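You operate a simulated robot arm through the tools that you are given. There is no shell and no other tool. Be economical: measure what you need, move in short steps, check, and stop when the job is done.

You are at the controls of a simulated two-armed robot. One attempt, no reset.

## Task
Take the folded grey rag on the front of the low bench and put it away on the front of the steel table. Put the white mug in the inside of the sink basin. Pick up the swing-top bottle with one hand, pass it to the other hand and put it on the free end of the steel table. Put the orange pad on the filling bench top. Put the yellow pierced cup in the inside of the sink basin. Take the small blue carton on the top of the steel island table and put it away on the shelf under the small steel bench. Any order will do. Set down upright: white mug, swing-top bottle, small blue carton.

It is judged by the outcome, as a careful person would: the job done as asked, and still so three seconds after it is handed in. It fails if anything else is knocked over, pushed out of place, dropped, spilled or broken.

## Robot
Two 7-joint arms with two-finger parallel grippers on one trunk, on a base that drives. Base frame: it is fixed to the floor where the robot stands at the start and does not move with it; the origin is under the middle of the robot, x ahead of it, y to its left, z up; the surface under the hand at the start is at about z = 62. Readings come in cm, rad, newtons and seconds.
The left shoulder is at the start at [5, 16.8, 103.2], the right one opposite. With the tool pointing down near the work surface each hand reaches from about 10 to 64 cm from the robot's upright axis, wherever it stands, measured 20 degrees to its own side. Places, roughly: filling bench top [-760, 720, 90]; folded grey rag (12x7x3 cm) [50, -10, 60]; free end of the steel table [-350, 640, 90]; front of the steel table [-320, 690, 90]; inside of the sink basin [-480, 910, 70]; orange pad (9x7x5 cm) [-620, 760, 80]; shelf under the small steel bench [-770, 360, 30]; small blue carton (6x6x9 cm) [-530, 670, 80]; swing-top bottle [-550, 775, 75]; white mug (11x8x8 cm) [-570, 760, 80]; yellow pierced cup (6x6x5 cm) [-610, 670, 80]. Payload 1.57 kg a hand.
The TCP of each hand is the grasp point between the finger pads, 3 cm short of the fingertips. In the tool frame z runs along the fingers and y along their closing line. Largest opening 8 cm; finger width 1.7, thickness 1.2; the body of the gripper, 4 by 8.2 cm, starts 8 cm behind the TCP.
Orientation is that of the tool frame in the base frame, as a unit quaternion [x, y, z, w]. With the fingers straight down and closing along the base's y, the tool's x points along the base's -x, its y along +y and its z along -z.

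## Interface
- The arms move only by the tool play_rows. It takes "left_plan", "right_plan" or both (then of equal length, played together; a hand with none holds still); each is one flat list of numbers, 7 for each row, row after row: the shift along the base's x, y, z in m, then the turn, a rotation vector about the base's x, y, z in rad, then the opening, from 0 (shut) to 1 (fully open). In form: [dx, dy, dz, wx, wy, wz, grip, dx, dy, dz, wx, wy, wz, grip, ...]. A call has 1 to 12 rows; each row shifts and turns the commanded pose from where the row before left it. Each row takes 0.2 s and may step no farther than 5 cm and 0.15 rad from the row before; otherwise, or with a gripper value out of range, the whole call is refused. Where a pose cannot be reached the arm comes as near as it can. A force on the tool above 40 N (or 10 N above the force at the start of the call, whichever is more), or a blocked arm, ends the call early, and 0.2 s more pass. The fingers move at their own pace (about 4.5 cm/s each) and stop on an object; they squeeze with about 30 N. The grip force told is the motor's: it shows also when the fingers shut on nothing. Time passes only in rows, and 0.2 s behind the last, so rows that do not move let the fingers close. It gives the time, the measured TCP pose, the force on the tool (base axes), the opening and the grip force at its end, in the units of the frame above (readings bear some noise), with the torque about the TCP (base axes, N m) and any sound that the robot's microphone picked up.
- Cameras (640 x 400 px; columns grow to the right, rows downward): "scene" is now at [11.65, -1.73, 122.32]; the picture's right is [-0.22, -0.97, 0.00], its down [-0.72, 0.16, -0.68] and it looks along [0.66, -0.15, -0.74] (base axes); focal length 250 px, centre (320, 200). "left" rides on the left gripper at [7.2, 0.7, -12.2] in its tool frame; the picture's right is [-0.09, 1.00, 0.00], its down [-0.84, -0.08, -0.54] and it looks along [-0.54, -0.05, 0.84] (tool axes); focal length 238 px, centre (320, 200). "right" rides on the right gripper at [7.2, -0.7, -12.2] in its tool frame; the picture's right is [0.09, 1.00, 0.00], its down [-0.84, 0.08, -0.54] and it looks along [-0.54, 0.05, 0.84] (tool axes); focal length 238 px, centre (320, 200). There is no depth. A picture from a camera that has moved, and an enlarged one, comes with that camera's place and axes in the base frame and with its lens.
- snapshot(camera): a new picture of that camera. It takes no simulated time.
- slide_trunk(by): slides the trunk up (or, below 0, down) by that many cm; the arms and the scene camera ride with it, the base frame stays. It gives what a move gives, with no picture.
- steer(legs): drives the robot by 1 to 6 legs, each [ahead, left, turn to the left] in cm, cm and rad, along the robot's own axes; the way and the turn of a leg run together, so that a leg with both is an arc; at most 150 cm and 3.142 rad a leg. The arms and the cameras ride along, it lands a little off, and it stops where it bumps. It gives what a move gives.
- turn_head(pan, tilt): turns the head with the scene camera to pan (to the left, within 1.396 rad either way) and tilt (down, from -0.506 to 1.204), counted from straight ahead of the robot. It gives what a move gives.
- close_up(camera, box): a new picture of the part [left, top, right, bottom] of that camera's present view, enlarged. It takes no simulated time.
- close_job(): hands the job in; it is judged then, once.

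Work in short steps. Places have to be worked out from the pictures, the camera data and where the tool is seen: move nearer, look again, correct. Check each grasp and each placing, and mend what went wrong. You have 196 turns and 176 pictures in all, those below and enlarged ones among them. Open the grippers and draw the arms clear of the work before you hand the job in, unless the task says otherwise; then end with one line.

The tools are called by a JSON object that holds its "api" and its "payload". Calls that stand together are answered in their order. play_rows: Moves the arms, as the interface text tells. Its arguments: {"type":"object","properties":{"left_plan":{"type":"array"},"right_plan":{"type":"array"}},"required":[]} The other tools are called the same way: slide_trunk (by) slides the trunk up or down; steer (legs) drives the base; turn_head (pan, tilt) turns the head that bears the scene camera; snapshot (camera) takes a picture; close_up (camera, box) takes an enlarged picture of a part of a camera's view; close_job () hands the job in.

At the start:

```text
clock: 0.0
left_ee_pos: [34.6, 3.87, 90.71]
left_tcp_rot: [0.0, 1.0, 0.0, 0.0]
left_contact_force: [-0.3, -1.0, 0.7]
left_moment: [-0.02, 0.0, -0.01]
left_width: 7.99
left_grasp_force: 0.0
right_ee_pos: [30.9, -26.98, 84.73]
right_tcp_rot: [0.0, 1.0, 0.0, 0.0]
right_contact_force: [-0.6, -0.4, 0.2]
right_moment: [-0.01, 0.01, 0.0]
right_width: 8.02
right_grasp_force: 0.0
trunk travel left (down, up): [-20.0, 24.3]
robot x, y, heading: [0.02, 0.03, -0.002]
head pan, tilt: [-0.223, 0.829]
```

scene: 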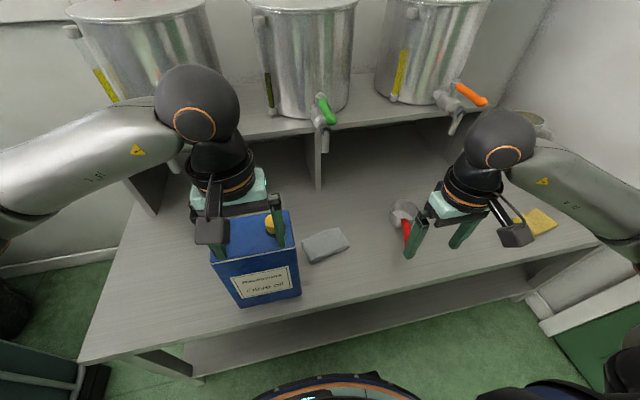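
right: 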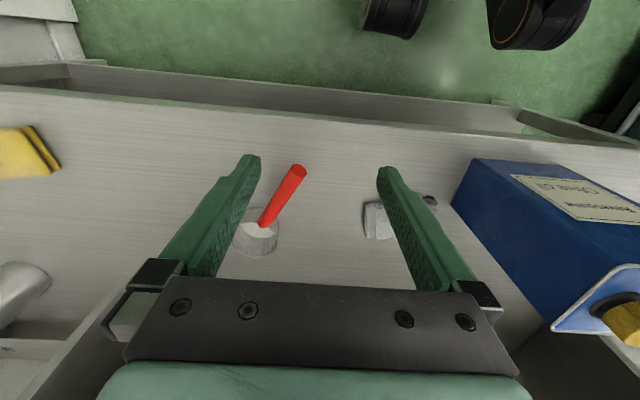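
left: 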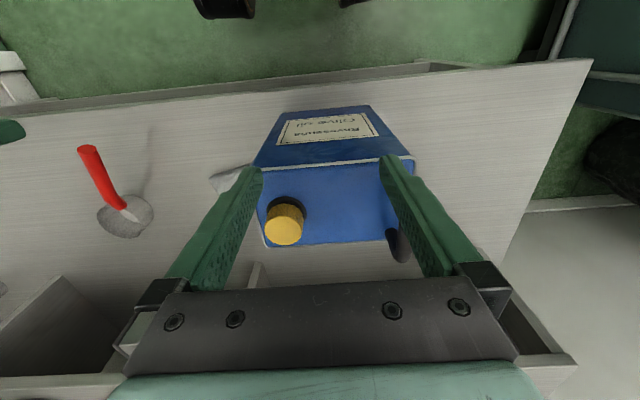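

I start with the rag, judged to be at about [48, -11, 63] with its long side along y. I'll look closer first.

{"api": "close_up", "payload": {"camera": "scene", "box": [260, 190, 420, 290]}}

```text
4.00 times, centred on (340, 240) of scene
camera zoom: at [11.65, -1.73, 122.32], right [-0.22, -0.97, 0.0], down [-0.72, 0.16, -0.68], along [0.66, -0.15, -0.74], focal length 1000 px, centre (240, 40)
```

zoom: 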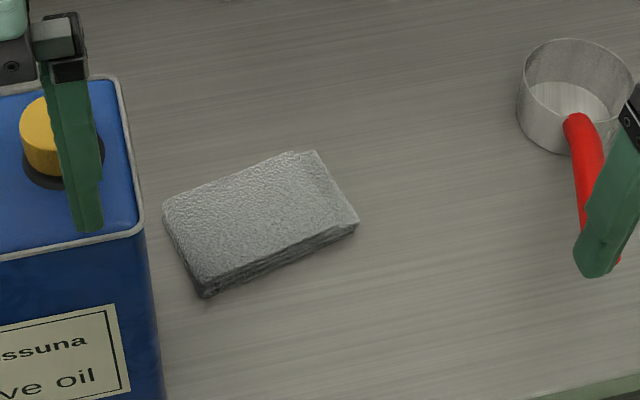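

Rag centre is about [47.1, -11.2], with its short side about 11° off x. I bring the right hand above it, turned so the camera faces away from the can, and lift the left hand clear.

{"api": "play_rows", "payload": {"right_plan": [0.0135, 0.0131, 0, 0, 0, 0.147, 1, 0.0135, 0.0131, 0, 0, 0, 0.147, 1, 0.0135, 0.0131, 0, 0, 0, 0.147, 1, 0.0135, 0.0131, 0, 0, 0, 0.147, 1, 0.0135, 0.0131, 0, 0, 0, 0.147, 1, 0.0135, 0.0131, 0, 0, 0, 0.147, 1, 0.0135, 0.0131, 0, 0, 0, 0.147, 1, 0.0135, 0.0131, 0, 0, 0, 0.147, 1, 0.0135, 0.0131, 0, 0, 0, 0.147, 1, 0.0135, 0.0131, 0, 0, 0, 0.147, 1, 0.0135, 0.0131, 0, 0, 0, 0.147, 1, 0.0135, 0.0131, 0, 0, 0, 0.147, 1], "left_plan": [0, 0, 0.02, 0, 0, 0, 1, 0, 0, 0.02, 0, 0, 0, 1, 0, 0.01, 0.02, 0, 0, 0, 1, 0, 0.01, 0.02, 0, 0, 0, 1, 0, 0.015, 0.01, 0, 0, 0, 1, 0, 0.015, 0.01, 0, 0, 0, 1, 0, 0.015, 0, 0, 0, 0, 1, 0, 0.015, 0, 0, 0, 0, 1, 0, 0.015, 0, 0, 0, 0, 1, 0, 0.015, 0, 0, 0, 0, 1, 0, 0.0, 0, 0, 0, 0, 1, 0, 0.0, 0, 0, 0, 0, 1]}}

{"api": "snapshot", "payload": {"camera": "right"}}

{"api": "snapshot", "payload": {"camera": "scene"}}

```text
clock: 2.6
left_ee_pos: [34.49, 14.9, 100.73]
left_tcp_rot: [-0.001, 1.0, 0.0, 0.001]
left_contact_force: [0.3, 0.0, 0.4]
left_moment: [0.01, 0.01, -0.02]
left_width: 7.97
left_grasp_force: 0.1
right_ee_pos: [32.66, -14.41, 85.09]
right_tcp_rot: [-0.622, 0.782, -0.007, 0.035]
right_contact_force: [0.9, -0.1, -1.2]
right_moment: [0.0, 0.0, -0.01]
right_width: 7.99
right_grasp_force: 0.0
right hand out of reach, approached as far as the arm can: row 7, 8, 9, 10, 11, 12
trunk travel left (down, up): [-20.0, 24.3]
robot x, y, heading: [-0.1, -0.02, -0.007]
head pan, tilt: [-0.223, 0.829]
```

```text
171 pictures are left
camera right: at [30.76, -21.94, 97.17], right [-0.99, 0.14, -0.06], down [0.08, 0.81, 0.57], along [0.13, 0.56, -0.82], focal length 238 px, centre (320, 200)
```

right: 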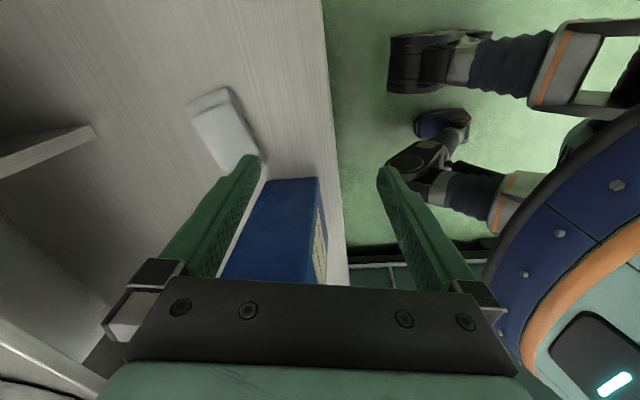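

```text
170 pictures are left
camera scene: at [11.66, -1.75, 122.32], right [-0.22, -0.97, 0.0], down [-0.72, 0.16, -0.68], along [0.66, -0.15, -0.74], focal length 250 px, centre (320, 200)
```

scene: 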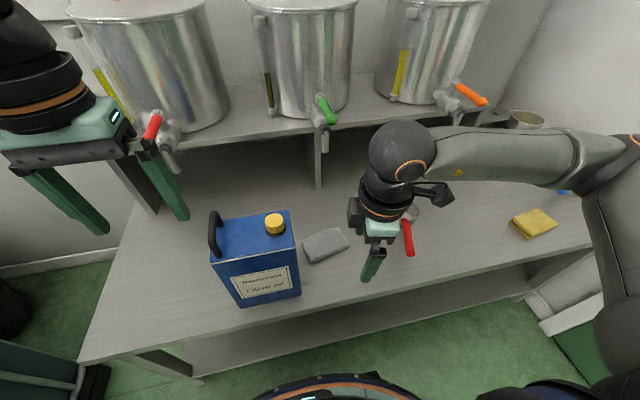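

The inward turn is out of reach, so I turn the other way (about -79°) and will grip the rag near its right end so the camera clears the can.

{"api": "play_rows", "payload": {"right_plan": [0.0, -0.01, 0, 0, 0, -0.15, 1, 0.0, -0.01, 0, 0, 0, -0.15, 1, 0.0, -0.01, 0, 0, 0, -0.15, 1, 0.0, -0.01, 0, 0, 0, -0.15, 1, 0.0, -0.01, 0, 0, 0, -0.15, 1, 0.0, -0.01, 0, 0, 0, -0.15, 1, 0.0, -0.01, 0, 0, 0, -0.15, 1, 0.0, -0.01, 0, 0, 0, -0.15, 1, 0, 0, 0, 0, 0, -0.15, 1, 0, 0, 0, 0, 0, -0.15, 1, 0, 0, 0, 0, 0, -0.15, 1, 0, 0, 0, 0, 0, -0.15, 1]}}

```text
clock: 5.2
left_ee_pos: [34.53, 14.95, 100.71]
left_tcp_rot: [0.0, 1.0, 0.0, 0.0]
left_contact_force: [-0.2, 0.4, -1.0]
left_moment: [0.01, 0.02, 0.0]
left_width: 8.0
left_grasp_force: 0.0
right_ee_pos: [32.69, -22.36, 85.1]
right_tcp_rot: [0.227, 0.973, -0.032, 0.015]
right_contact_force: [0.2, -0.3, 0.1]
right_moment: [-0.01, -0.02, -0.01]
right_width: 8.0
right_grasp_force: 0.1
trunk travel left (down, up): [-20.0, 24.3]
robot x, y, heading: [-0.31, -0.13, 0.001]
head pan, tilt: [-0.223, 0.829]
```

The yaw is now -26°. I turn on to -79°, take out the small tilt and move over the rag's right end.

{"api": "play_rows", "payload": {"right_plan": [0.0, 0.0, 0, 0.069, 0.015, 0, 1, 0.0189, 0.0096, 0, 0, 0, -0.115, 1, 0.0189, 0.0096, 0, 0, 0, -0.115, 1, 0.0189, 0.0096, 0, 0, 0, -0.115, 1, 0.0189, 0.0096, 0, 0, 0, -0.115, 1, 0.0189, 0.0096, 0, 0, 0, -0.115, 1, 0.0189, 0.0096, 0, 0, 0, -0.115, 1, 0.0189, 0.0096, 0, 0, 0, -0.115, 1, 0.0189, 0.0096, 0, 0, 0, -0.115, 1]}}

{"api": "snapshot", "payload": {"camera": "right"}}

{"api": "snapshot", "payload": {"camera": "scene"}}

```text
clock: 7.2
left_ee_pos: [34.61, 15.02, 100.72]
left_tcp_rot: [0.0, 1.0, 0.001, 0.0]
left_contact_force: [0.2, 0.6, -0.2]
left_moment: [0.01, 0.0, 0.06]
left_width: 8.01
left_grasp_force: 0.0
right_ee_pos: [47.85, -14.74, 85.13]
right_tcp_rot: [0.636, 0.772, -0.001, 0.001]
right_contact_force: [-0.4, 0.7, -0.2]
right_moment: [0.0, 0.01, -0.03]
right_width: 8.01
right_grasp_force: 0.1
trunk travel left (down, up): [-20.0, 24.3]
robot x, y, heading: [-0.17, 0.21, -0.002]
head pan, tilt: [-0.223, 0.829]
```

```text
169 pictures are left
camera right: at [45.68, -7.67, 97.48], right [0.96, 0.28, 0.0], down [0.24, -0.8, 0.54], along [0.15, -0.52, -0.84], focal length 238 px, centre (320, 200)
```

right: 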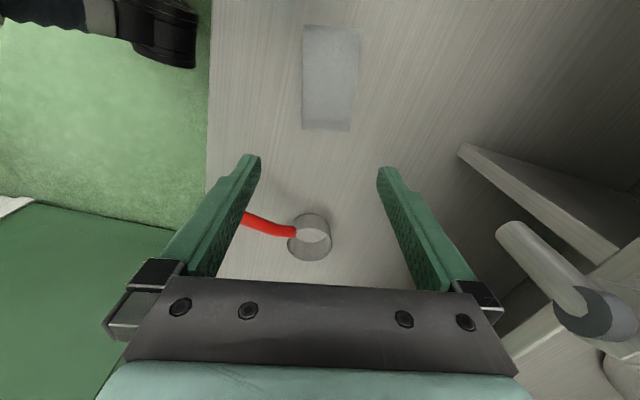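

```text
168 pictures are left
camera scene: at [11.65, -1.72, 122.32], right [-0.22, -0.97, 0.0], down [-0.72, 0.16, -0.68], along [0.66, -0.15, -0.74], focal length 250 px, centre (320, 200)
```

scene: 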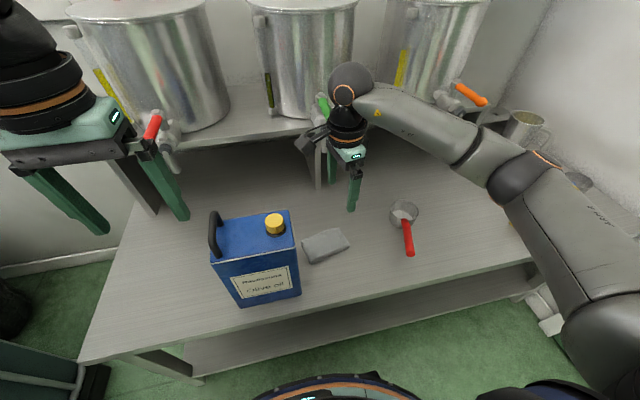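

The rag's centre line passes about 0.5 cm further in x at this y. I adjust and lower to just above the bench.

{"api": "play_rows", "payload": {"right_plan": [0.005, 0, -0.03, 0, 0, 0.03, 1, 0, 0, -0.04, 0, 0, 0, 1, 0, 0, -0.04, 0, 0, 0, 1, 0, 0, -0.03, 0, 0, 0, 1, 0, 0, -0.02, 0, 0, 0, 1, 0, 0, -0.01, 0, 0, 0, 1]}}

{"api": "snapshot", "payload": {"camera": "right"}}

{"api": "close_up", "payload": {"camera": "scene", "box": [240, 150, 480, 300]}}

```text
clock: 8.6
left_ee_pos: [34.46, 15.0, 100.66]
left_tcp_rot: [0.0, 1.0, 0.0, 0.0]
left_contact_force: [-0.2, 0.5, -0.2]
left_moment: [0.01, -0.02, 0.03]
left_width: 8.0
left_grasp_force: 0.1
right_ee_pos: [48.27, -14.75, 68.01]
right_tcp_rot: [0.623, 0.782, 0.0, 0.001]
right_contact_force: [0.4, 0.8, 0.3]
right_moment: [0.0, -0.01, 0.04]
right_width: 8.01
right_grasp_force: 0.1
trunk travel left (down, up): [-20.0, 24.3]
robot x, y, heading: [0.09, -0.13, -0.001]
head pan, tilt: [-0.223, 0.829]
```

```text
167 pictures are left
camera right: at [45.88, -7.76, 80.44], right [0.95, 0.31, 0.0], down [0.26, -0.8, 0.54], along [0.17, -0.52, -0.84], focal length 238 px, centre (320, 200)
```

right: 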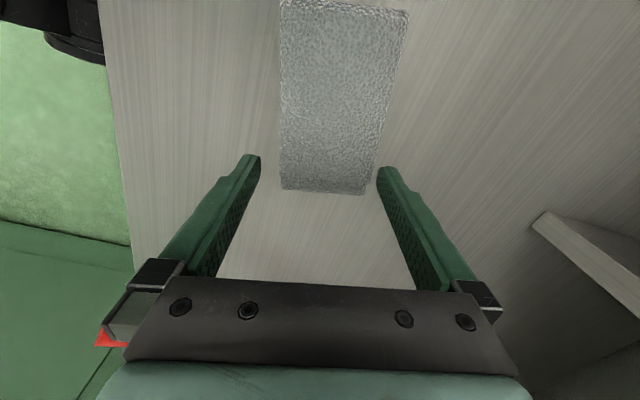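

```text
2.67 times, centred on (360, 225) of scene
camera zoom: at [11.65, -1.73, 122.32], right [-0.22, -0.97, 0.0], down [-0.72, 0.16, -0.68], along [0.66, -0.15, -0.74], focal length 667 px, centre (213, 133)
```

zoom: 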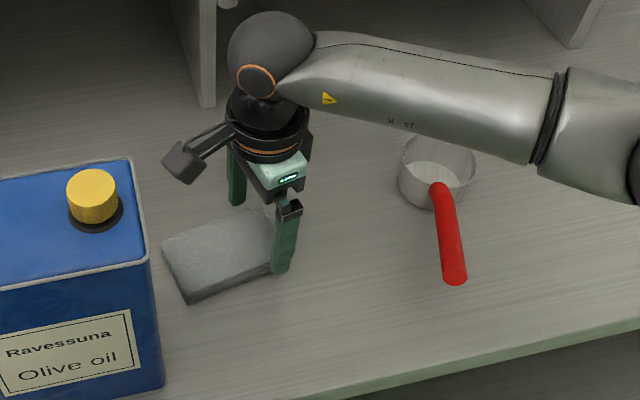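

Rag sits a little right of the finger middle in the image; I shift +0.4 x and +1.1 y, lower to the bench and close.

{"api": "play_rows", "payload": {"right_plan": [0.004, 0.011, 0, 0, 0, 0, 1, 0, 0, -0.01, 0, 0, 0, 1, 0, 0, -0.01, 0, 0, 0, 1, 0, 0, -0.005, 0, 0, 0, 1]}}

{"api": "snapshot", "payload": {"camera": "right"}}

```text
clock: 9.6
left_ee_pos: [34.55, 15.01, 100.6]
left_tcp_rot: [0.0, 1.0, 0.0, 0.0]
left_contact_force: [-1.3, -0.2, 0.8]
left_moment: [0.0, -0.01, -0.04]
left_width: 7.99
left_grasp_force: 0.1
right_ee_pos: [48.66, -13.52, 65.62]
right_tcp_rot: [0.624, 0.781, -0.002, 0.001]
right_contact_force: [0.1, -0.4, -0.6]
right_moment: [-0.01, 0.02, -0.02]
right_width: 7.99
right_grasp_force: 0.1
trunk travel left (down, up): [-20.0, 24.3]
robot x, y, heading: [0.22, 0.26, 0.001]
head pan, tilt: [-0.223, 0.829]
```

```text
165 pictures are left
camera right: at [46.29, -6.68, 77.97], right [0.95, 0.31, 0.0], down [0.26, -0.8, 0.54], along [0.17, -0.52, -0.84], focal length 238 px, centre (320, 200)
```

right: 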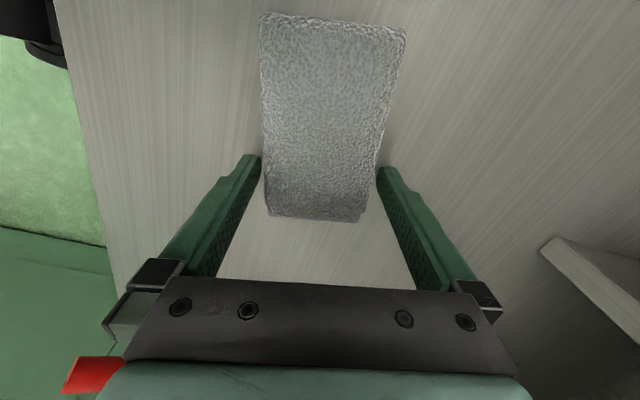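

The fingers straddle the rag; I close and lift.

{"api": "play_rows", "payload": {"right_plan": [0, 0, 0, 0, 0, 0, 0, 0, 0, 0, 0, 0, 0, 0, 0, 0, 0, 0, 0, 0, 0, 0, 0, 0, 0, 0, 0, 0, 0, 0, 0.01, 0, 0, 0, 0, 0, 0, 0.03, 0, 0, 0, 0, 0, 0, 0.05, 0, 0, 0, 0, 0, 0, 0.05, 0, 0, 0, 0, 0, 0, 0.05, 0, 0, 0, 0, 0, 0, 0.04, 0, 0, 0, 0]}}

{"api": "snapshot", "payload": {"camera": "right"}}

```text
clock: 11.8
left_ee_pos: [34.65, 14.94, 100.67]
left_tcp_rot: [0.0, 1.0, 0.0, 0.0]
left_contact_force: [-0.7, -0.4, 1.2]
left_moment: [-0.04, 0.02, -0.02]
left_width: 7.96
left_grasp_force: 0.0
right_ee_pos: [48.58, -13.62, 88.74]
right_tcp_rot: [0.623, 0.782, -0.002, 0.001]
right_contact_force: [-0.3, 0.4, 0.2]
right_moment: [0.01, -0.05, 0.0]
right_width: 6.7
right_grasp_force: 29.7
trunk travel left (down, up): [-20.0, 24.3]
robot x, y, heading: [0.25, 0.0, -0.003]
head pan, tilt: [-0.223, 0.829]
```

```text
164 pictures are left
camera right: at [46.28, -6.73, 101.06], right [0.95, 0.31, 0.0], down [0.26, -0.8, 0.54], along [0.17, -0.52, -0.84], focal length 238 px, centre (320, 200)
```

right: 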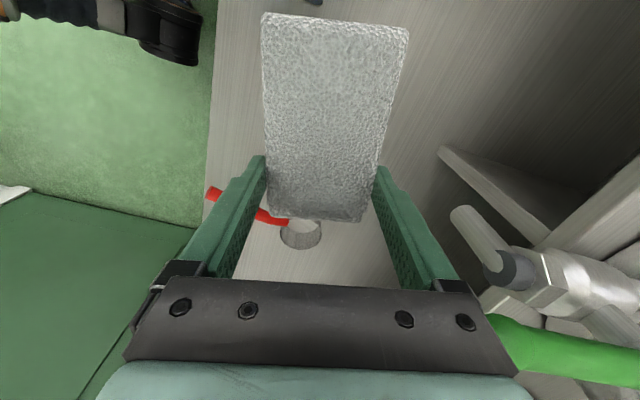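

The rag is held (6.7 cm). I draw the right hand in, back a bit and look around.

{"api": "play_rows", "payload": {"right_plan": [-0.03, -0.01, 0.02, 0, 0, 0, 0, -0.03, -0.02, 0.02, 0, 0, 0, 0, -0.03, -0.02, 0.01, 0, 0, 0, 0, -0.03, -0.02, 0.01, 0, 0, 0, 0, -0.02, -0.01, 0.01, 0, 0, 0, 0]}}

{"api": "turn_head", "payload": {"pan": 1.39, "tilt": 0.35}}

{"api": "snapshot", "payload": {"camera": "scene"}}

{"api": "turn_head", "payload": {"pan": -1.39, "tilt": 0.35}}

{"api": "snapshot", "payload": {"camera": "scene"}}

```text
clock: 13.0
left_ee_pos: [34.48, 14.99, 100.68]
left_tcp_rot: [0.0, 1.0, 0.001, 0.0]
left_contact_force: [0.0, -0.8, -0.2]
left_moment: [0.02, 0.01, 0.01]
left_width: 8.04
left_grasp_force: 0.0
right_ee_pos: [34.54, -21.78, 95.67]
right_tcp_rot: [0.623, 0.782, -0.002, 0.0]
right_contact_force: [0.2, 0.7, -1.0]
right_moment: [-0.04, -0.01, -0.02]
right_width: 6.71
right_grasp_force: 30.3
trunk travel left (down, up): [-20.0, 24.3]
robot x, y, heading: [0.17, -0.27, 0.003]
head pan, tilt: [-0.223, 0.829]
```

```text
clock: 14.7
left_ee_pos: [34.49, 14.93, 100.74]
left_tcp_rot: [0.0, 1.0, 0.0, 0.0]
left_contact_force: [-0.4, -0.5, -0.5]
left_moment: [-0.01, 0.0, 0.0]
left_width: 8.0
left_grasp_force: 0.1
right_ee_pos: [34.63, -21.67, 95.6]
right_tcp_rot: [0.624, 0.782, -0.001, 0.001]
right_contact_force: [0.2, 0.4, -0.4]
right_moment: [-0.06, 0.02, 0.0]
right_width: 6.7
right_grasp_force: 29.6
trunk travel left (down, up): [-20.0, 24.3]
robot x, y, heading: [0.06, -0.06, 0.003]
head pan, tilt: [1.389, 0.351]
```

```text
163 pictures are left
camera scene: at [5.61, 9.19, 126.52], right [0.98, -0.18, 0.0], down [-0.06, -0.34, -0.94], along [0.17, 0.92, -0.34], focal length 250 px, centre (320, 200)
```

scene: 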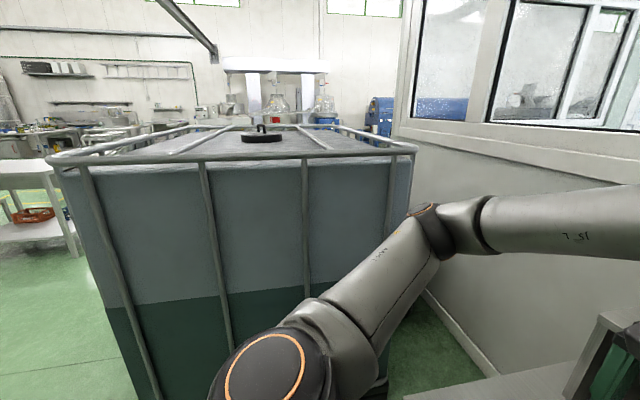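

```text
clock: 17.1
left_ee_pos: [34.66, 15.04, 100.72]
left_tcp_rot: [0.0, 1.0, 0.001, 0.0]
left_contact_force: [0.8, 1.0, -0.4]
left_moment: [0.02, 0.03, 0.01]
left_width: 8.03
left_grasp_force: 0.1
right_ee_pos: [34.71, -21.76, 95.53]
right_tcp_rot: [0.623, 0.782, -0.001, 0.001]
right_contact_force: [1.3, -0.5, -0.6]
right_moment: [-0.02, -0.01, 0.02]
right_width: 6.72
right_grasp_force: 29.8
trunk travel left (down, up): [-20.0, 24.3]
robot x, y, heading: [0.13, 0.42, -0.004]
head pan, tilt: [-1.389, 0.351]
```

```text
162 pictures are left
camera scene: at [5.61, -9.13, 126.52], right [-0.98, -0.18, 0.0], down [-0.06, 0.34, -0.94], along [0.17, -0.92, -0.34], focal length 250 px, centre (320, 200)
```

scene: 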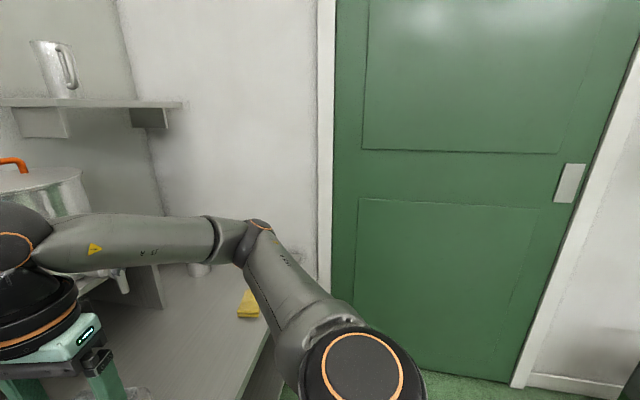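

A tall tank stands to the left (x about -55..50, y from about 85), and a door wall to the right. I back off the bench 45 cm, turn left and look along -x.

{"api": "steer", "payload": {"legs": [[-45, 0, 0], [0, 0, 1.571]]}}

{"api": "turn_head", "payload": {"pan": 1.2, "tilt": 0.3}}

{"api": "snapshot", "payload": {"camera": "scene"}}

{"api": "turn_head", "payload": {"pan": 0.3, "tilt": 0.3}}

{"api": "snapshot", "payload": {"camera": "scene"}}

```text
clock: 23.7
left_ee_pos: [-59.89, 34.62, 100.62]
left_tcp_rot: [0.708, -0.706, 0.0, 0.0]
left_contact_force: [0.3, -0.3, 0.0]
left_moment: [0.0, -0.03, 0.01]
left_width: 8.01
left_grasp_force: 0.1
right_ee_pos: [-23.1, 34.71, 95.59]
right_tcp_rot: [-0.113, 0.994, 0.0, 0.001]
right_contact_force: [0.5, 0.6, -0.8]
right_moment: [0.03, 0.0, 0.0]
right_width: 6.7
right_grasp_force: 29.8
trunk travel left (down, up): [-20.0, 24.3]
robot x, y, heading: [-44.94, 0.2, 1.575]
head pan, tilt: [-1.389, 0.351]
```

```text
clock: 26.0
left_ee_pos: [-59.85, 34.58, 100.76]
left_tcp_rot: [0.708, -0.706, 0.0, -0.001]
left_contact_force: [0.1, -0.8, 0.0]
left_moment: [0.01, -0.03, -0.03]
left_width: 7.99
left_grasp_force: 0.1
right_ee_pos: [-23.27, 34.74, 95.56]
right_tcp_rot: [-0.113, 0.994, 0.0, 0.001]
right_contact_force: [-0.4, -1.2, -1.5]
right_moment: [0.0, -0.02, 0.02]
right_width: 6.67
right_grasp_force: 29.9
trunk travel left (down, up): [-20.0, 24.3]
robot x, y, heading: [-44.76, -0.07, 1.577]
head pan, tilt: [1.201, 0.3]
```

```text
161 pictures are left
camera scene: at [-53.62, 7.4, 126.99], right [0.36, 0.93, 0.0], down [0.28, -0.11, -0.96], along [-0.89, 0.34, -0.3], focal length 250 px, centre (320, 200)
```

scene: 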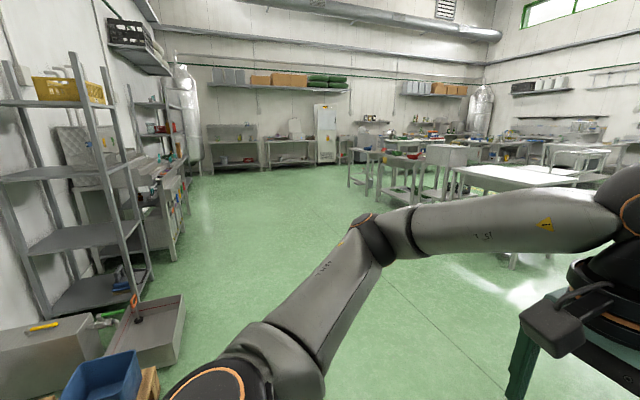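

```text
clock: 27.2
left_ee_pos: [-59.8, 34.62, 100.79]
left_tcp_rot: [0.708, -0.706, 0.0, 0.0]
left_contact_force: [-0.7, 0.2, -0.5]
left_moment: [0.01, -0.01, -0.03]
left_width: 8.01
left_grasp_force: 0.0
right_ee_pos: [-23.2, 34.7, 95.64]
right_tcp_rot: [-0.113, 0.994, 0.0, 0.0]
right_contact_force: [0.3, 0.2, 0.3]
right_moment: [0.0, -0.02, 0.0]
right_width: 6.68
right_grasp_force: 29.5
trunk travel left (down, up): [-20.0, 24.3]
robot x, y, heading: [-44.87, -0.25, 1.575]
head pan, tilt: [0.3, 0.3]
```

```text
160 pictures are left
camera scene: at [-47.7, 12.96, 126.99], right [0.95, 0.3, 0.0], down [0.09, -0.28, -0.96], along [-0.29, 0.91, -0.3], focal length 250 px, centre (320, 200)
```

scene: 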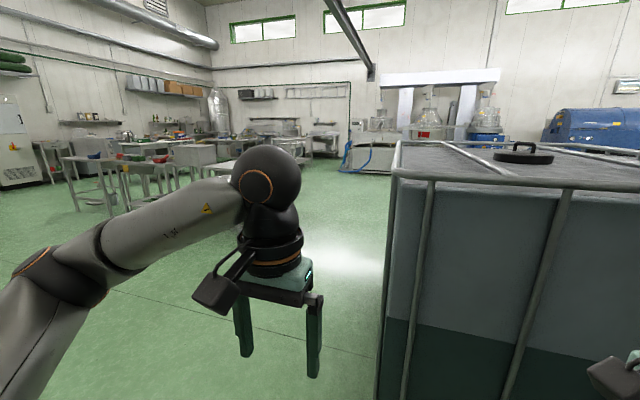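

Wide open room; tables start near (-178, 246). I drive sideways out from the tank and a bit ahead, then look at the table group.

{"api": "steer", "payload": {"legs": [[0, 80, 0], [110, 0, 0]]}}

{"api": "turn_head", "payload": {"pan": 0.25, "tilt": 0.2}}

{"api": "snapshot", "payload": {"camera": "scene"}}

```text
clock: 39.8
left_ee_pos: [-139.23, 144.63, 100.76]
left_tcp_rot: [0.708, -0.707, 0.0, -0.001]
left_contact_force: [0.2, 0.4, 0.9]
left_moment: [0.02, 0.01, 0.01]
left_width: 8.01
left_grasp_force: 0.0
right_ee_pos: [-102.72, 144.66, 95.56]
right_tcp_rot: [-0.112, 0.994, 0.0, 0.0]
right_contact_force: [0.1, -0.4, -0.5]
right_moment: [0.02, -0.01, -0.01]
right_width: 6.7
right_grasp_force: 29.7
trunk travel left (down, up): [-20.0, 24.3]
robot x, y, heading: [-124.1, 109.99, 1.571]
head pan, tilt: [0.3, 0.3]
```

```text
clock: 40.5
left_ee_pos: [-139.2, 144.61, 100.76]
left_tcp_rot: [0.707, -0.707, 0.0, 0.0]
left_contact_force: [-0.2, 0.2, -0.3]
left_moment: [0.04, -0.01, 0.02]
left_width: 8.01
left_grasp_force: 0.0
right_ee_pos: [-102.56, 144.69, 95.63]
right_tcp_rot: [-0.112, 0.994, 0.001, 0.001]
right_contact_force: [0.3, 0.1, 0.3]
right_moment: [0.0, -0.01, 0.01]
right_width: 6.72
right_grasp_force: 30.6
trunk travel left (down, up): [-20.0, 24.3]
robot x, y, heading: [-124.49, 109.85, 1.568]
head pan, tilt: [0.25, 0.201]
```

```text
159 pictures are left
camera scene: at [-126.7, 123.1, 127.91], right [0.97, 0.25, 0.0], down [0.05, -0.19, -0.98], along [-0.24, 0.95, -0.2], focal length 250 px, centre (320, 200)
```

scene: 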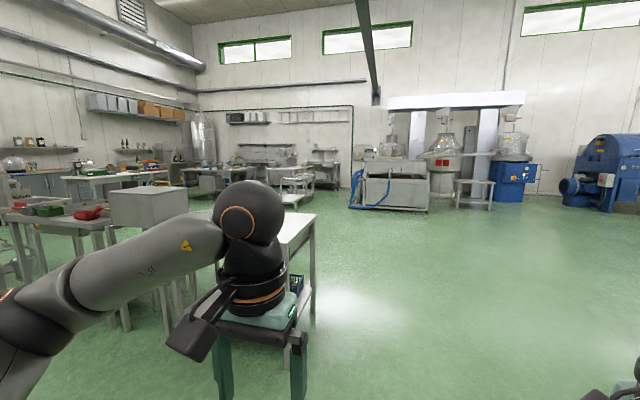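

The near table's right side is around x = -165, y 220-300; right of it is free floor. I move right and ahead, then look again.

{"api": "steer", "payload": {"legs": [[0, -40, 0], [150, 0, 0], [130, 0, 0]]}}

{"api": "turn_head", "payload": {"pan": 0.75, "tilt": 0.25}}

{"api": "snapshot", "payload": {"camera": "scene"}}

```text
clock: 43.3
left_ee_pos: [-114.1, 143.67, 100.82]
left_tcp_rot: [0.71, -0.704, 0.003, -0.008]
left_contact_force: [-0.7, 0.8, 0.7]
left_moment: [0.03, -0.03, 0.0]
left_width: 8.01
left_grasp_force: 0.0
right_ee_pos: [-78.29, 144.01, 95.85]
right_tcp_rot: [-0.126, 0.992, -0.007, 0.007]
right_contact_force: [0.3, 0.1, -0.3]
right_moment: [-0.01, -0.02, 0.0]
right_width: 6.72
right_grasp_force: 30.5
trunk travel left (down, up): [-20.0, 24.3]
robot x, y, heading: [-97.79, 109.49, 1.581]
head pan, tilt: [0.25, 0.201]
stopped in leg 1: the robot was blocked; the commanded pose is now the measured one
```

```text
clock: 44.3
left_ee_pos: [-114.21, 143.84, 100.64]
left_tcp_rot: [0.71, -0.705, 0.005, -0.009]
left_contact_force: [-0.1, 0.0, -0.1]
left_moment: [-0.01, -0.01, -0.04]
left_width: 7.99
left_grasp_force: 0.1
right_ee_pos: [-78.12, 144.09, 95.77]
right_tcp_rot: [-0.126, 0.992, -0.007, 0.008]
right_contact_force: [-0.8, -0.5, -1.3]
right_moment: [-0.01, -0.02, 0.01]
right_width: 6.68
right_grasp_force: 30.1
trunk travel left (down, up): [-20.0, 24.3]
robot x, y, heading: [-97.72, 109.6, 1.573]
head pan, tilt: [0.75, 0.25]
```

```text
158 pictures are left
camera scene: at [-106.03, 119.96, 127.41], right [0.73, 0.69, 0.02], down [0.19, -0.17, -0.97], along [-0.66, 0.71, -0.25], focal length 250 px, centre (320, 200)
```

scene: 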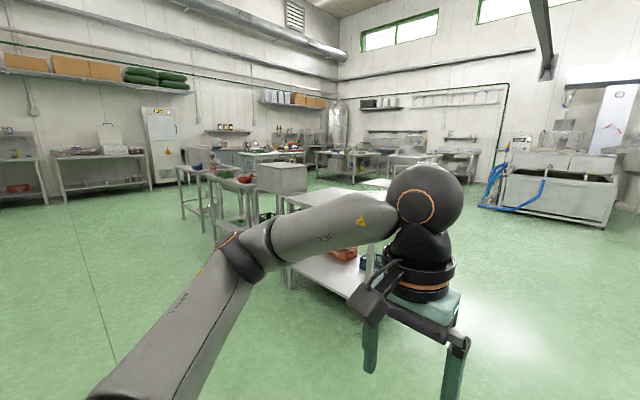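

I touched the tank with the right elbow; I move back to the left, go ahead a little and measure the table corner for clearance.

{"api": "steer", "payload": {"legs": [[0, 15, 0], [35, 0, 0]]}}

{"api": "turn_head", "payload": {"pan": 0.15, "tilt": 0.6}}

{"api": "snapshot", "payload": {"camera": "scene"}}

{"api": "turn_head", "payload": {"pan": -1.2, "tilt": 0.5}}

{"api": "snapshot", "payload": {"camera": "scene"}}

```text
clock: 48.1
left_ee_pos: [-128.31, 178.73, 100.67]
left_tcp_rot: [0.712, -0.703, 0.0, 0.0]
left_contact_force: [1.2, 0.1, 0.8]
left_moment: [0.0, -0.02, 0.06]
left_width: 7.98
left_grasp_force: 0.0
right_ee_pos: [-92.44, 179.16, 95.07]
right_tcp_rot: [-0.128, 0.992, -0.01, -0.002]
right_contact_force: [0.3, 0.1, -0.5]
right_moment: [-0.04, -0.02, 0.0]
right_width: 6.72
right_grasp_force: 30.4
trunk travel left (down, up): [-20.0, 24.3]
robot x, y, heading: [-113.04, 144.16, 1.581]
head pan, tilt: [0.75, 0.25]
```

```text
clock: 49.1
left_ee_pos: [-128.31, 178.73, 100.67]
left_tcp_rot: [0.711, -0.703, 0.0, 0.0]
left_contact_force: [0.2, 0.3, 0.3]
left_moment: [0.0, -0.01, -0.01]
left_width: 8.0
left_grasp_force: 0.0
right_ee_pos: [-92.4, 179.18, 95.14]
right_tcp_rot: [-0.128, 0.992, -0.01, -0.001]
right_contact_force: [-0.2, 0.4, 0.2]
right_moment: [0.01, -0.03, -0.01]
right_width: 6.7
right_grasp_force: 30.1
trunk travel left (down, up): [-20.0, 24.3]
robot x, y, heading: [-112.82, 144.1, 1.582]
head pan, tilt: [0.15, 0.6]
```

```text
157 pictures are left
camera scene: at [-114.54, 157.16, 124.24], right [0.99, 0.16, 0.0], down [0.09, -0.56, -0.83], along [-0.13, 0.81, -0.56], focal length 250 px, centre (320, 200)
```

scene: 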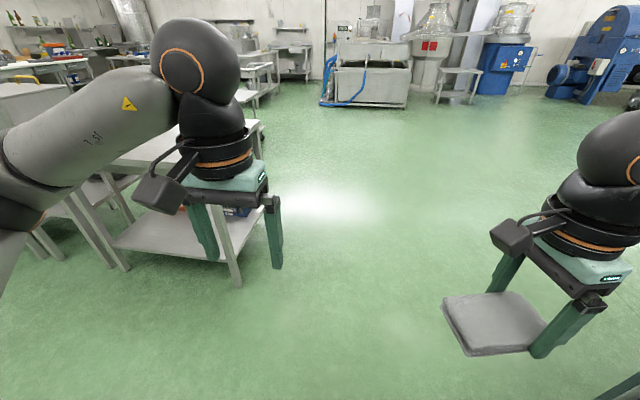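

```text
clock: 50.6
left_ee_pos: [-128.36, 178.85, 100.8]
left_tcp_rot: [0.711, -0.703, 0.0, 0.001]
left_contact_force: [-0.7, -0.2, 0.0]
left_moment: [0.01, -0.01, 0.02]
left_width: 8.01
left_grasp_force: 0.1
right_ee_pos: [-92.38, 179.26, 95.14]
right_tcp_rot: [-0.128, 0.992, -0.009, -0.001]
right_contact_force: [-0.1, 0.2, 0.2]
right_moment: [0.0, -0.05, -0.05]
right_width: 6.67
right_grasp_force: 29.8
trunk travel left (down, up): [-20.0, 24.3]
robot x, y, heading: [-113.02, 144.4, 1.58]
head pan, tilt: [-1.201, 0.499]
```

```text
156 pictures are left
camera scene: at [-104.67, 151.83, 125.15], right [0.37, -0.93, 0.0], down [-0.44, -0.18, -0.88], along [0.81, 0.33, -0.48], focal length 250 px, centre (320, 200)
```

scene: 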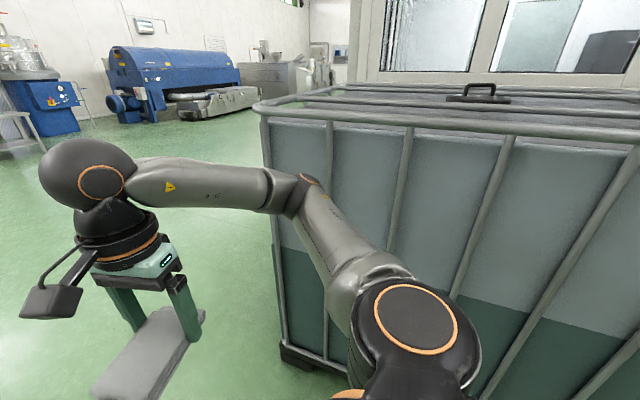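

The tank ends at y≈195 and the table leg is at x≈-176, so straight ahead is clear. I pass the tank, then veer right while going on.

{"api": "steer", "payload": {"legs": [[85, 0, 0], [60, -35, 0], [100, -10, 0]]}}

{"api": "turn_head", "payload": {"pan": 0.9, "tilt": 0.3}}

{"api": "snapshot", "payload": {"camera": "scene"}}

```text
clock: 63.3
left_ee_pos: [-84.08, 424.16, 100.67]
left_tcp_rot: [-0.706, 0.708, 0.0, 0.0]
left_contact_force: [-0.3, 1.0, -0.1]
left_moment: [0.0, 0.02, 0.01]
left_width: 8.01
left_grasp_force: 0.0
right_ee_pos: [-48.14, 424.0, 95.15]
right_tcp_rot: [-0.121, 0.993, -0.01, -0.002]
right_contact_force: [0.3, -0.3, -0.7]
right_moment: [-0.01, 0.01, 0.0]
right_width: 6.7
right_grasp_force: 29.5
trunk travel left (down, up): [-20.0, 24.3]
robot x, y, heading: [-69.13, 389.47, 1.57]
head pan, tilt: [-1.201, 0.499]
```

```text
clock: 65.3
left_ee_pos: [-83.95, 424.05, 100.68]
left_tcp_rot: [-0.706, 0.708, 0.0, 0.0]
left_contact_force: [-0.7, 0.5, -0.1]
left_moment: [-0.02, 0.0, -0.02]
left_width: 8.01
left_grasp_force: 0.0
right_ee_pos: [-48.04, 424.01, 95.14]
right_tcp_rot: [-0.12, 0.993, -0.01, -0.001]
right_contact_force: [-0.6, -0.4, -0.4]
right_moment: [0.0, -0.02, -0.03]
right_width: 6.71
right_grasp_force: 30.0
trunk travel left (down, up): [-20.0, 24.3]
robot x, y, heading: [-69.4, 389.39, 1.565]
head pan, tilt: [0.901, 0.3]
```

```text
155 pictures are left
camera scene: at [-76.56, 399.35, 126.99], right [0.62, 0.78, 0.0], down [0.23, -0.18, -0.96], along [-0.75, 0.6, -0.3], focal length 250 px, centre (320, 200)
```

scene: 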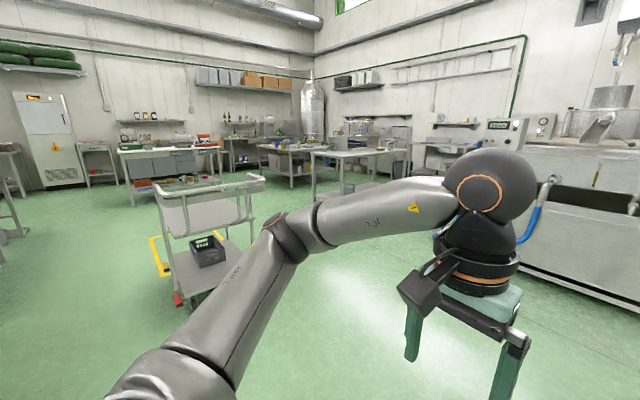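

The steel table should be near column 372 here; I zoom in on that area.

{"api": "close_up", "payload": {"camera": "scene", "box": [240, 100, 480, 250]}}

```text
2.67 times, centred on (360, 175) of scene
camera zoom: at [-76.56, 399.35, 126.99], right [0.62, 0.78, 0.0], down [0.23, -0.18, -0.96], along [-0.75, 0.6, -0.3], focal length 667 px, centre (213, 267)
```

zoom: 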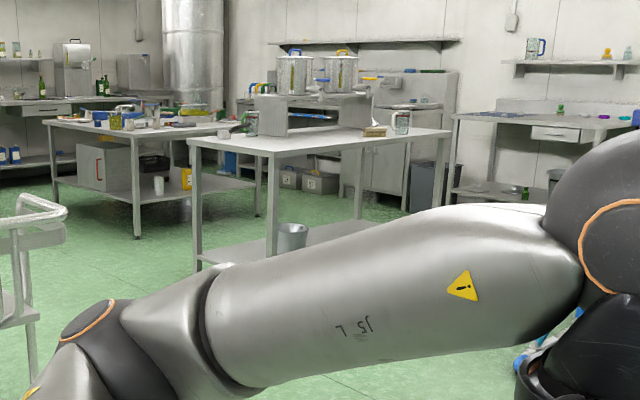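

Reckoning the table top at z≈86: it spans x≈-367..-298, y≈613..754, its front facing +x. I drive between cart and vat to about (-210, 600).

{"api": "steer", "payload": {"legs": [[100, 60, 0], [110, 78, 0]]}}

{"api": "turn_head", "payload": {"pan": 0.8, "tilt": 0.45}}

{"api": "snapshot", "payload": {"camera": "scene"}}

{"api": "turn_head", "payload": {"pan": -0.2, "tilt": 0.45}}

{"api": "snapshot", "payload": {"camera": "scene"}}

```text
clock: 78.1
left_ee_pos: [-225.64, 632.47, 100.71]
left_tcp_rot: [0.717, -0.697, -0.001, 0.001]
left_contact_force: [0.2, -0.1, 0.1]
left_moment: [0.0, 0.01, 0.01]
left_width: 7.98
left_grasp_force: 0.1
right_ee_pos: [-189.6, 633.35, 95.17]
right_tcp_rot: [-0.135, 0.991, -0.01, -0.001]
right_contact_force: [0.5, 1.1, -0.6]
right_moment: [0.0, -0.02, 0.01]
right_width: 6.69
right_grasp_force: 30.4
trunk travel left (down, up): [-20.0, 24.3]
robot x, y, heading: [-210.06, 598.29, 1.599]
head pan, tilt: [0.901, 0.3]
```

```text
clock: 78.8
left_ee_pos: [-225.63, 632.4, 100.64]
left_tcp_rot: [0.717, -0.697, 0.0, 0.0]
left_contact_force: [0.1, -0.2, 0.0]
left_moment: [0.04, 0.01, 0.0]
left_width: 8.02
left_grasp_force: 0.0
right_ee_pos: [-189.77, 633.36, 95.15]
right_tcp_rot: [-0.134, 0.991, -0.01, -0.002]
right_contact_force: [-0.4, 1.4, -0.4]
right_moment: [0.0, -0.03, -0.03]
right_width: 6.69
right_grasp_force: 29.9
trunk travel left (down, up): [-20.0, 24.3]
robot x, y, heading: [-209.52, 598.49, 1.597]
head pan, tilt: [0.799, 0.45]
```

```text
153 pictures are left
camera scene: at [-216.74, 608.55, 125.6], right [0.68, 0.74, 0.0], down [0.32, -0.29, -0.9], along [-0.66, 0.61, -0.43], focal length 250 px, centre (320, 200)
```

scene: 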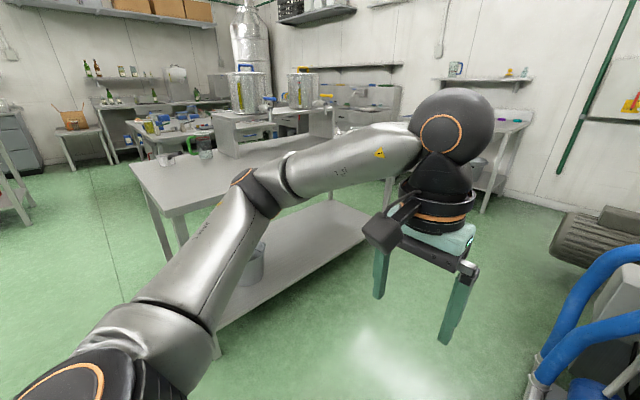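

```text
clock: 80.1
left_ee_pos: [-225.66, 632.5, 100.77]
left_tcp_rot: [0.717, -0.697, 0.0, 0.001]
left_contact_force: [0.1, 0.6, 0.3]
left_moment: [-0.02, 0.01, -0.03]
left_width: 8.01
left_grasp_force: 0.0
right_ee_pos: [-189.76, 633.41, 95.13]
right_tcp_rot: [-0.135, 0.991, -0.01, -0.001]
right_contact_force: [-0.8, 0.2, -0.7]
right_moment: [-0.01, 0.03, 0.02]
right_width: 6.7
right_grasp_force: 29.9
trunk travel left (down, up): [-20.0, 24.3]
robot x, y, heading: [-210.12, 598.84, 1.594]
head pan, tilt: [-0.201, 0.45]
```

```text
152 pictures are left
camera scene: at [-208.4, 611.37, 125.6], right [0.98, -0.17, 0.0], down [-0.08, -0.43, -0.9], along [0.16, 0.89, -0.44], focal length 250 px, centre (320, 200)
```

scene: 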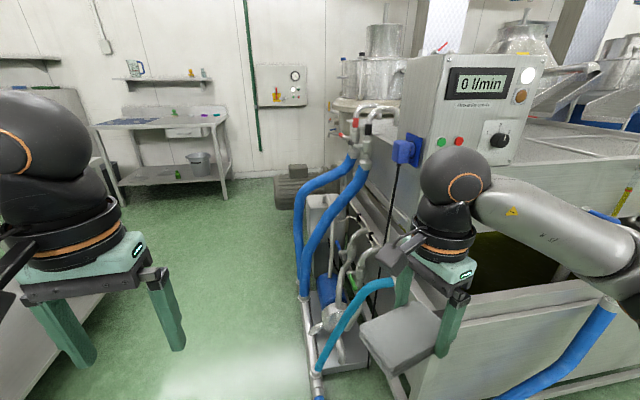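

The vat is close on the right. I back up a bit, turn left to face the table, and go nearer.

{"api": "steer", "payload": {"legs": [[-15, 0, 0], [0, 0, 1.545], [35, 0, 0]]}}

{"api": "turn_head", "payload": {"pan": -0.6, "tilt": 0.6}}

{"api": "snapshot", "payload": {"camera": "scene"}}

```text
clock: 87.1
left_ee_pos: [-278.86, 567.93, 100.76]
left_tcp_rot: [1.0, 0.003, 0.0, 0.0]
left_contact_force: [0.0, -0.5, 0.6]
left_moment: [-0.01, 0.01, 0.0]
left_width: 8.01
left_grasp_force: 0.1
right_ee_pos: [-279.06, 603.83, 94.9]
right_tcp_rot: [0.79, -0.613, 0.008, -0.006]
right_contact_force: [0.1, -0.2, -1.2]
right_moment: [-0.01, -0.01, 0.01]
right_width: 6.71
right_grasp_force: 30.1
trunk travel left (down, up): [-20.0, 24.3]
robot x, y, heading: [-244.48, 583.0, -3.132]
head pan, tilt: [-0.201, 0.45]
```

```text
clock: 88.0
left_ee_pos: [-278.69, 567.83, 100.7]
left_tcp_rot: [1.0, 0.003, 0.0, 0.0]
left_contact_force: [-0.3, 0.0, 0.1]
left_moment: [0.02, -0.04, -0.02]
left_width: 7.98
left_grasp_force: 0.0
right_ee_pos: [-278.96, 603.76, 95.04]
right_tcp_rot: [0.79, -0.613, 0.007, -0.006]
right_contact_force: [0.3, -0.9, -0.3]
right_moment: [0.02, 0.0, 0.01]
right_width: 6.68
right_grasp_force: 29.8
trunk travel left (down, up): [-20.0, 24.3]
robot x, y, heading: [-244.17, 583.15, -3.133]
head pan, tilt: [-0.6, 0.6]
```

```text
151 pictures are left
camera scene: at [-255.71, 588.02, 124.24], right [0.56, 0.83, 0.0], down [0.47, -0.32, -0.83], along [-0.68, 0.46, -0.56], focal length 250 px, centre (320, 200)
```

scene: 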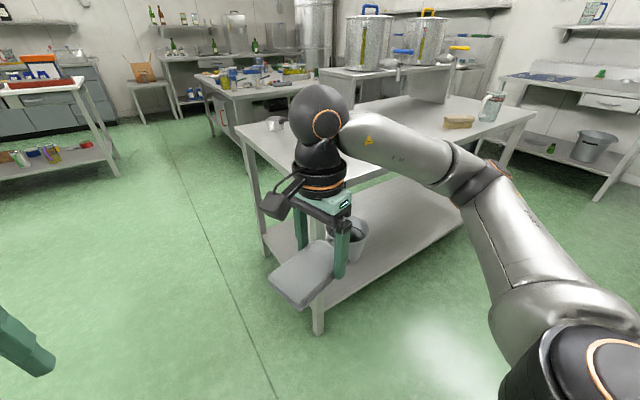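

The front strip of the table is clear around (-317, 675); a wooden block lies near (-320, 717). I slide right along the table and close in.

{"api": "steer", "payload": {"legs": [[0, -67, 0], [22, 0, 0]]}}

{"api": "turn_head", "payload": {"pan": -0.2, "tilt": 0.75}}

{"api": "snapshot", "payload": {"camera": "scene"}}

```text
clock: 95.6
left_ee_pos: [-301.12, 634.61, 100.71]
left_tcp_rot: [1.0, 0.004, 0.0, 0.001]
left_contact_force: [0.0, -0.4, 0.0]
left_moment: [0.01, 0.0, 0.01]
left_width: 8.03
left_grasp_force: 0.0
right_ee_pos: [-301.43, 670.76, 95.12]
right_tcp_rot: [0.79, -0.612, 0.009, -0.006]
right_contact_force: [-0.1, 0.8, -0.2]
right_moment: [0.02, 0.03, 0.0]
right_width: 6.7
right_grasp_force: 30.4
trunk travel left (down, up): [-20.0, 24.3]
robot x, y, heading: [-266.95, 650.18, -3.132]
head pan, tilt: [-0.6, 0.6]
```

```text
clock: 96.5
left_ee_pos: [-301.14, 634.63, 100.72]
left_tcp_rot: [1.0, 0.005, 0.0, 0.0]
left_contact_force: [0.1, -0.7, 1.1]
left_moment: [0.0, -0.02, 0.03]
left_width: 7.98
left_grasp_force: 0.0
right_ee_pos: [-301.45, 670.7, 95.13]
right_tcp_rot: [0.791, -0.612, 0.009, -0.006]
right_contact_force: [-0.1, 0.0, 0.3]
right_moment: [0.0, 0.01, 0.0]
right_width: 6.71
right_grasp_force: 29.9
trunk travel left (down, up): [-20.0, 24.3]
robot x, y, heading: [-267.1, 650.16, -3.136]
head pan, tilt: [-0.201, 0.75]
```

```text
150 pictures are left
camera scene: at [-278.92, 651.53, 122.95], right [0.19, 0.98, 0.0], down [0.67, -0.13, -0.73], along [-0.72, 0.14, -0.68], focal length 250 px, centre (320, 200)
```

scene: 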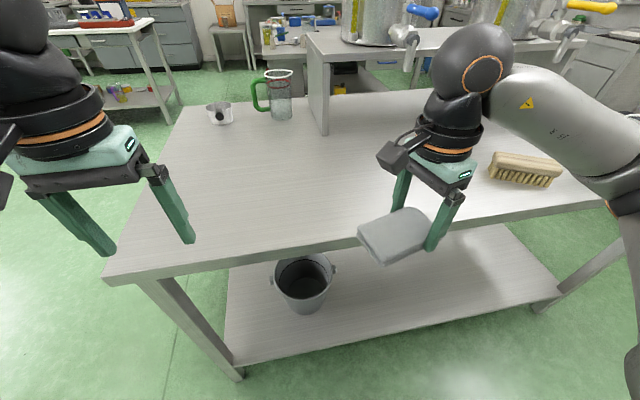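

Placing at about (-318, 673). I move the right hand over and lower toward the table.

{"api": "play_rows", "payload": {"right_plan": [-0.044, 0.015, 0, 0, 0, 0, 0, -0.044, 0.015, 0, 0, 0, 0, 0, -0.044, 0.015, 0, 0, 0, 0, 0, -0.044, 0.015, 0, 0, 0, 0, 0, 0, 0, -0.02, 0, 0, 0, 0, 0, 0, -0.01, 0, 0, 0, 0]}}

{"api": "snapshot", "payload": {"camera": "right"}}

{"api": "close_up", "payload": {"camera": "scene", "box": [300, 100, 540, 250]}}

```text
clock: 97.8
left_ee_pos: [-301.21, 634.7, 100.69]
left_tcp_rot: [1.0, 0.004, 0.0, 0.0]
left_contact_force: [0.4, -0.5, 0.1]
left_moment: [-0.03, 0.01, -0.01]
left_width: 7.97
left_grasp_force: 0.1
right_ee_pos: [-319.1, 676.77, 92.22]
right_tcp_rot: [0.791, -0.612, 0.007, -0.007]
right_contact_force: [0.3, -0.1, -0.2]
right_moment: [-0.01, 0.02, 0.0]
right_width: 6.68
right_grasp_force: 29.8
trunk travel left (down, up): [-20.0, 24.3]
robot x, y, heading: [-266.58, 649.78, -3.135]
head pan, tilt: [-0.201, 0.75]
```

```text
149 pictures are left
camera right: at [-316.96, 669.93, 104.47], right [-0.94, -0.34, -0.02], down [-0.29, 0.79, 0.54], along [-0.17, 0.51, -0.84], focal length 238 px, centre (320, 200)
```

right: 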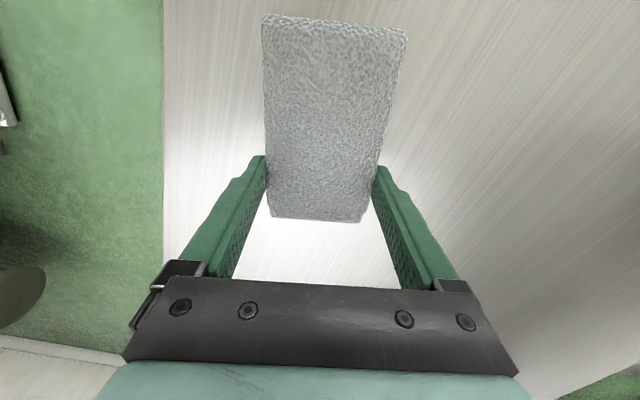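

```text
2.67 times, centred on (420, 175) of scene
camera zoom: at [-278.93, 651.53, 122.95], right [0.19, 0.98, 0.0], down [0.67, -0.13, -0.73], along [-0.72, 0.14, -0.68], focal length 667 px, centre (53, 267)
```

zoom: 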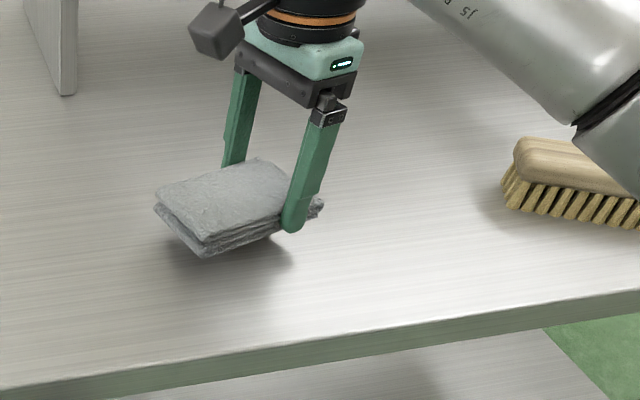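

A few cm above the table; I lower in small steps until contact.

{"api": "play_rows", "payload": {"right_plan": [0, 0, -0.01, 0, 0, 0, 0, 0, 0, -0.005, 0, 0, 0, 0, 0, 0, -0.005, 0, 0, 0, 0, 0, 0, 0, 0, 0, 0, 0]}}

{"api": "close_up", "payload": {"camera": "scene", "box": [300, 100, 540, 250]}}

```text
clock: 98.8
left_ee_pos: [-301.06, 634.65, 100.82]
left_tcp_rot: [1.0, 0.004, 0.0, 0.0]
left_contact_force: [-0.1, 0.1, -0.8]
left_moment: [0.01, -0.03, 0.02]
left_width: 8.0
left_grasp_force: 0.0
right_ee_pos: [-319.1, 676.6, 90.06]
right_tcp_rot: [0.79, -0.613, 0.008, -0.006]
right_contact_force: [-0.6, -0.2, -0.9]
right_moment: [-0.02, 0.03, 0.0]
right_width: 6.69
right_grasp_force: 30.3
trunk travel left (down, up): [-20.0, 24.3]
robot x, y, heading: [-266.61, 650.08, -3.136]
head pan, tilt: [-0.201, 0.75]
```

```text
2.67 times, centred on (420, 175) of scene
camera zoom: at [-278.93, 651.52, 122.95], right [0.19, 0.98, 0.0], down [0.67, -0.13, -0.73], along [-0.72, 0.14, -0.68], focal length 667 px, centre (53, 267)
```

zoom: 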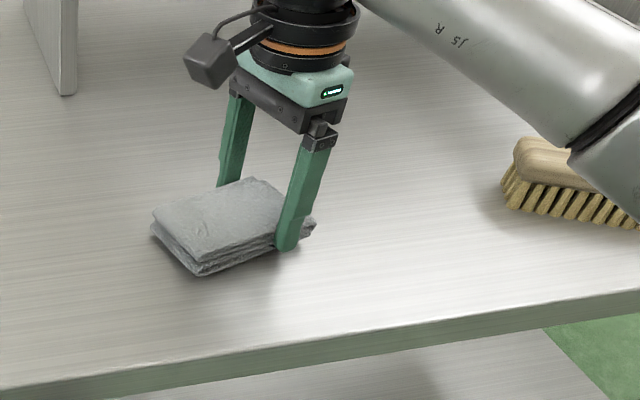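

Still slightly above; I keep lowering gently.

{"api": "play_rows", "payload": {"right_plan": [0, 0, -0.004, 0, 0, 0, 0, 0, 0, -0.004, 0, 0, 0, 0, 0, 0, 0, 0, 0, 0, 0]}}

{"api": "close_up", "payload": {"camera": "scene", "box": [300, 100, 540, 250]}}

```text
clock: 99.7
left_ee_pos: [-300.95, 634.7, 100.77]
left_tcp_rot: [1.0, 0.003, -0.001, -0.001]
left_contact_force: [0.1, 0.1, 0.0]
left_moment: [0.02, -0.01, 0.01]
left_width: 7.99
left_grasp_force: 0.0
right_ee_pos: [-318.94, 676.59, 89.55]
right_tcp_rot: [0.79, -0.613, 0.005, -0.003]
right_contact_force: [0.1, 2.7, 16.9]
right_moment: [-0.51, 0.45, -0.03]
right_width: 6.68
right_grasp_force: 30.3
trunk travel left (down, up): [-20.0, 24.3]
robot x, y, heading: [-266.95, 650.21, -3.133]
head pan, tilt: [-0.201, 0.75]
```

```text
2.67 times, centred on (420, 175) of scene
camera zoom: at [-278.78, 651.49, 123.0], right [0.19, 0.98, 0.0], down [0.67, -0.13, -0.73], along [-0.72, 0.14, -0.68], focal length 667 px, centre (53, 267)
```

zoom: 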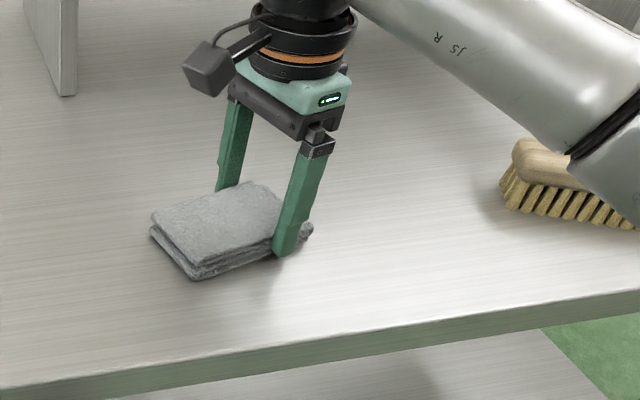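

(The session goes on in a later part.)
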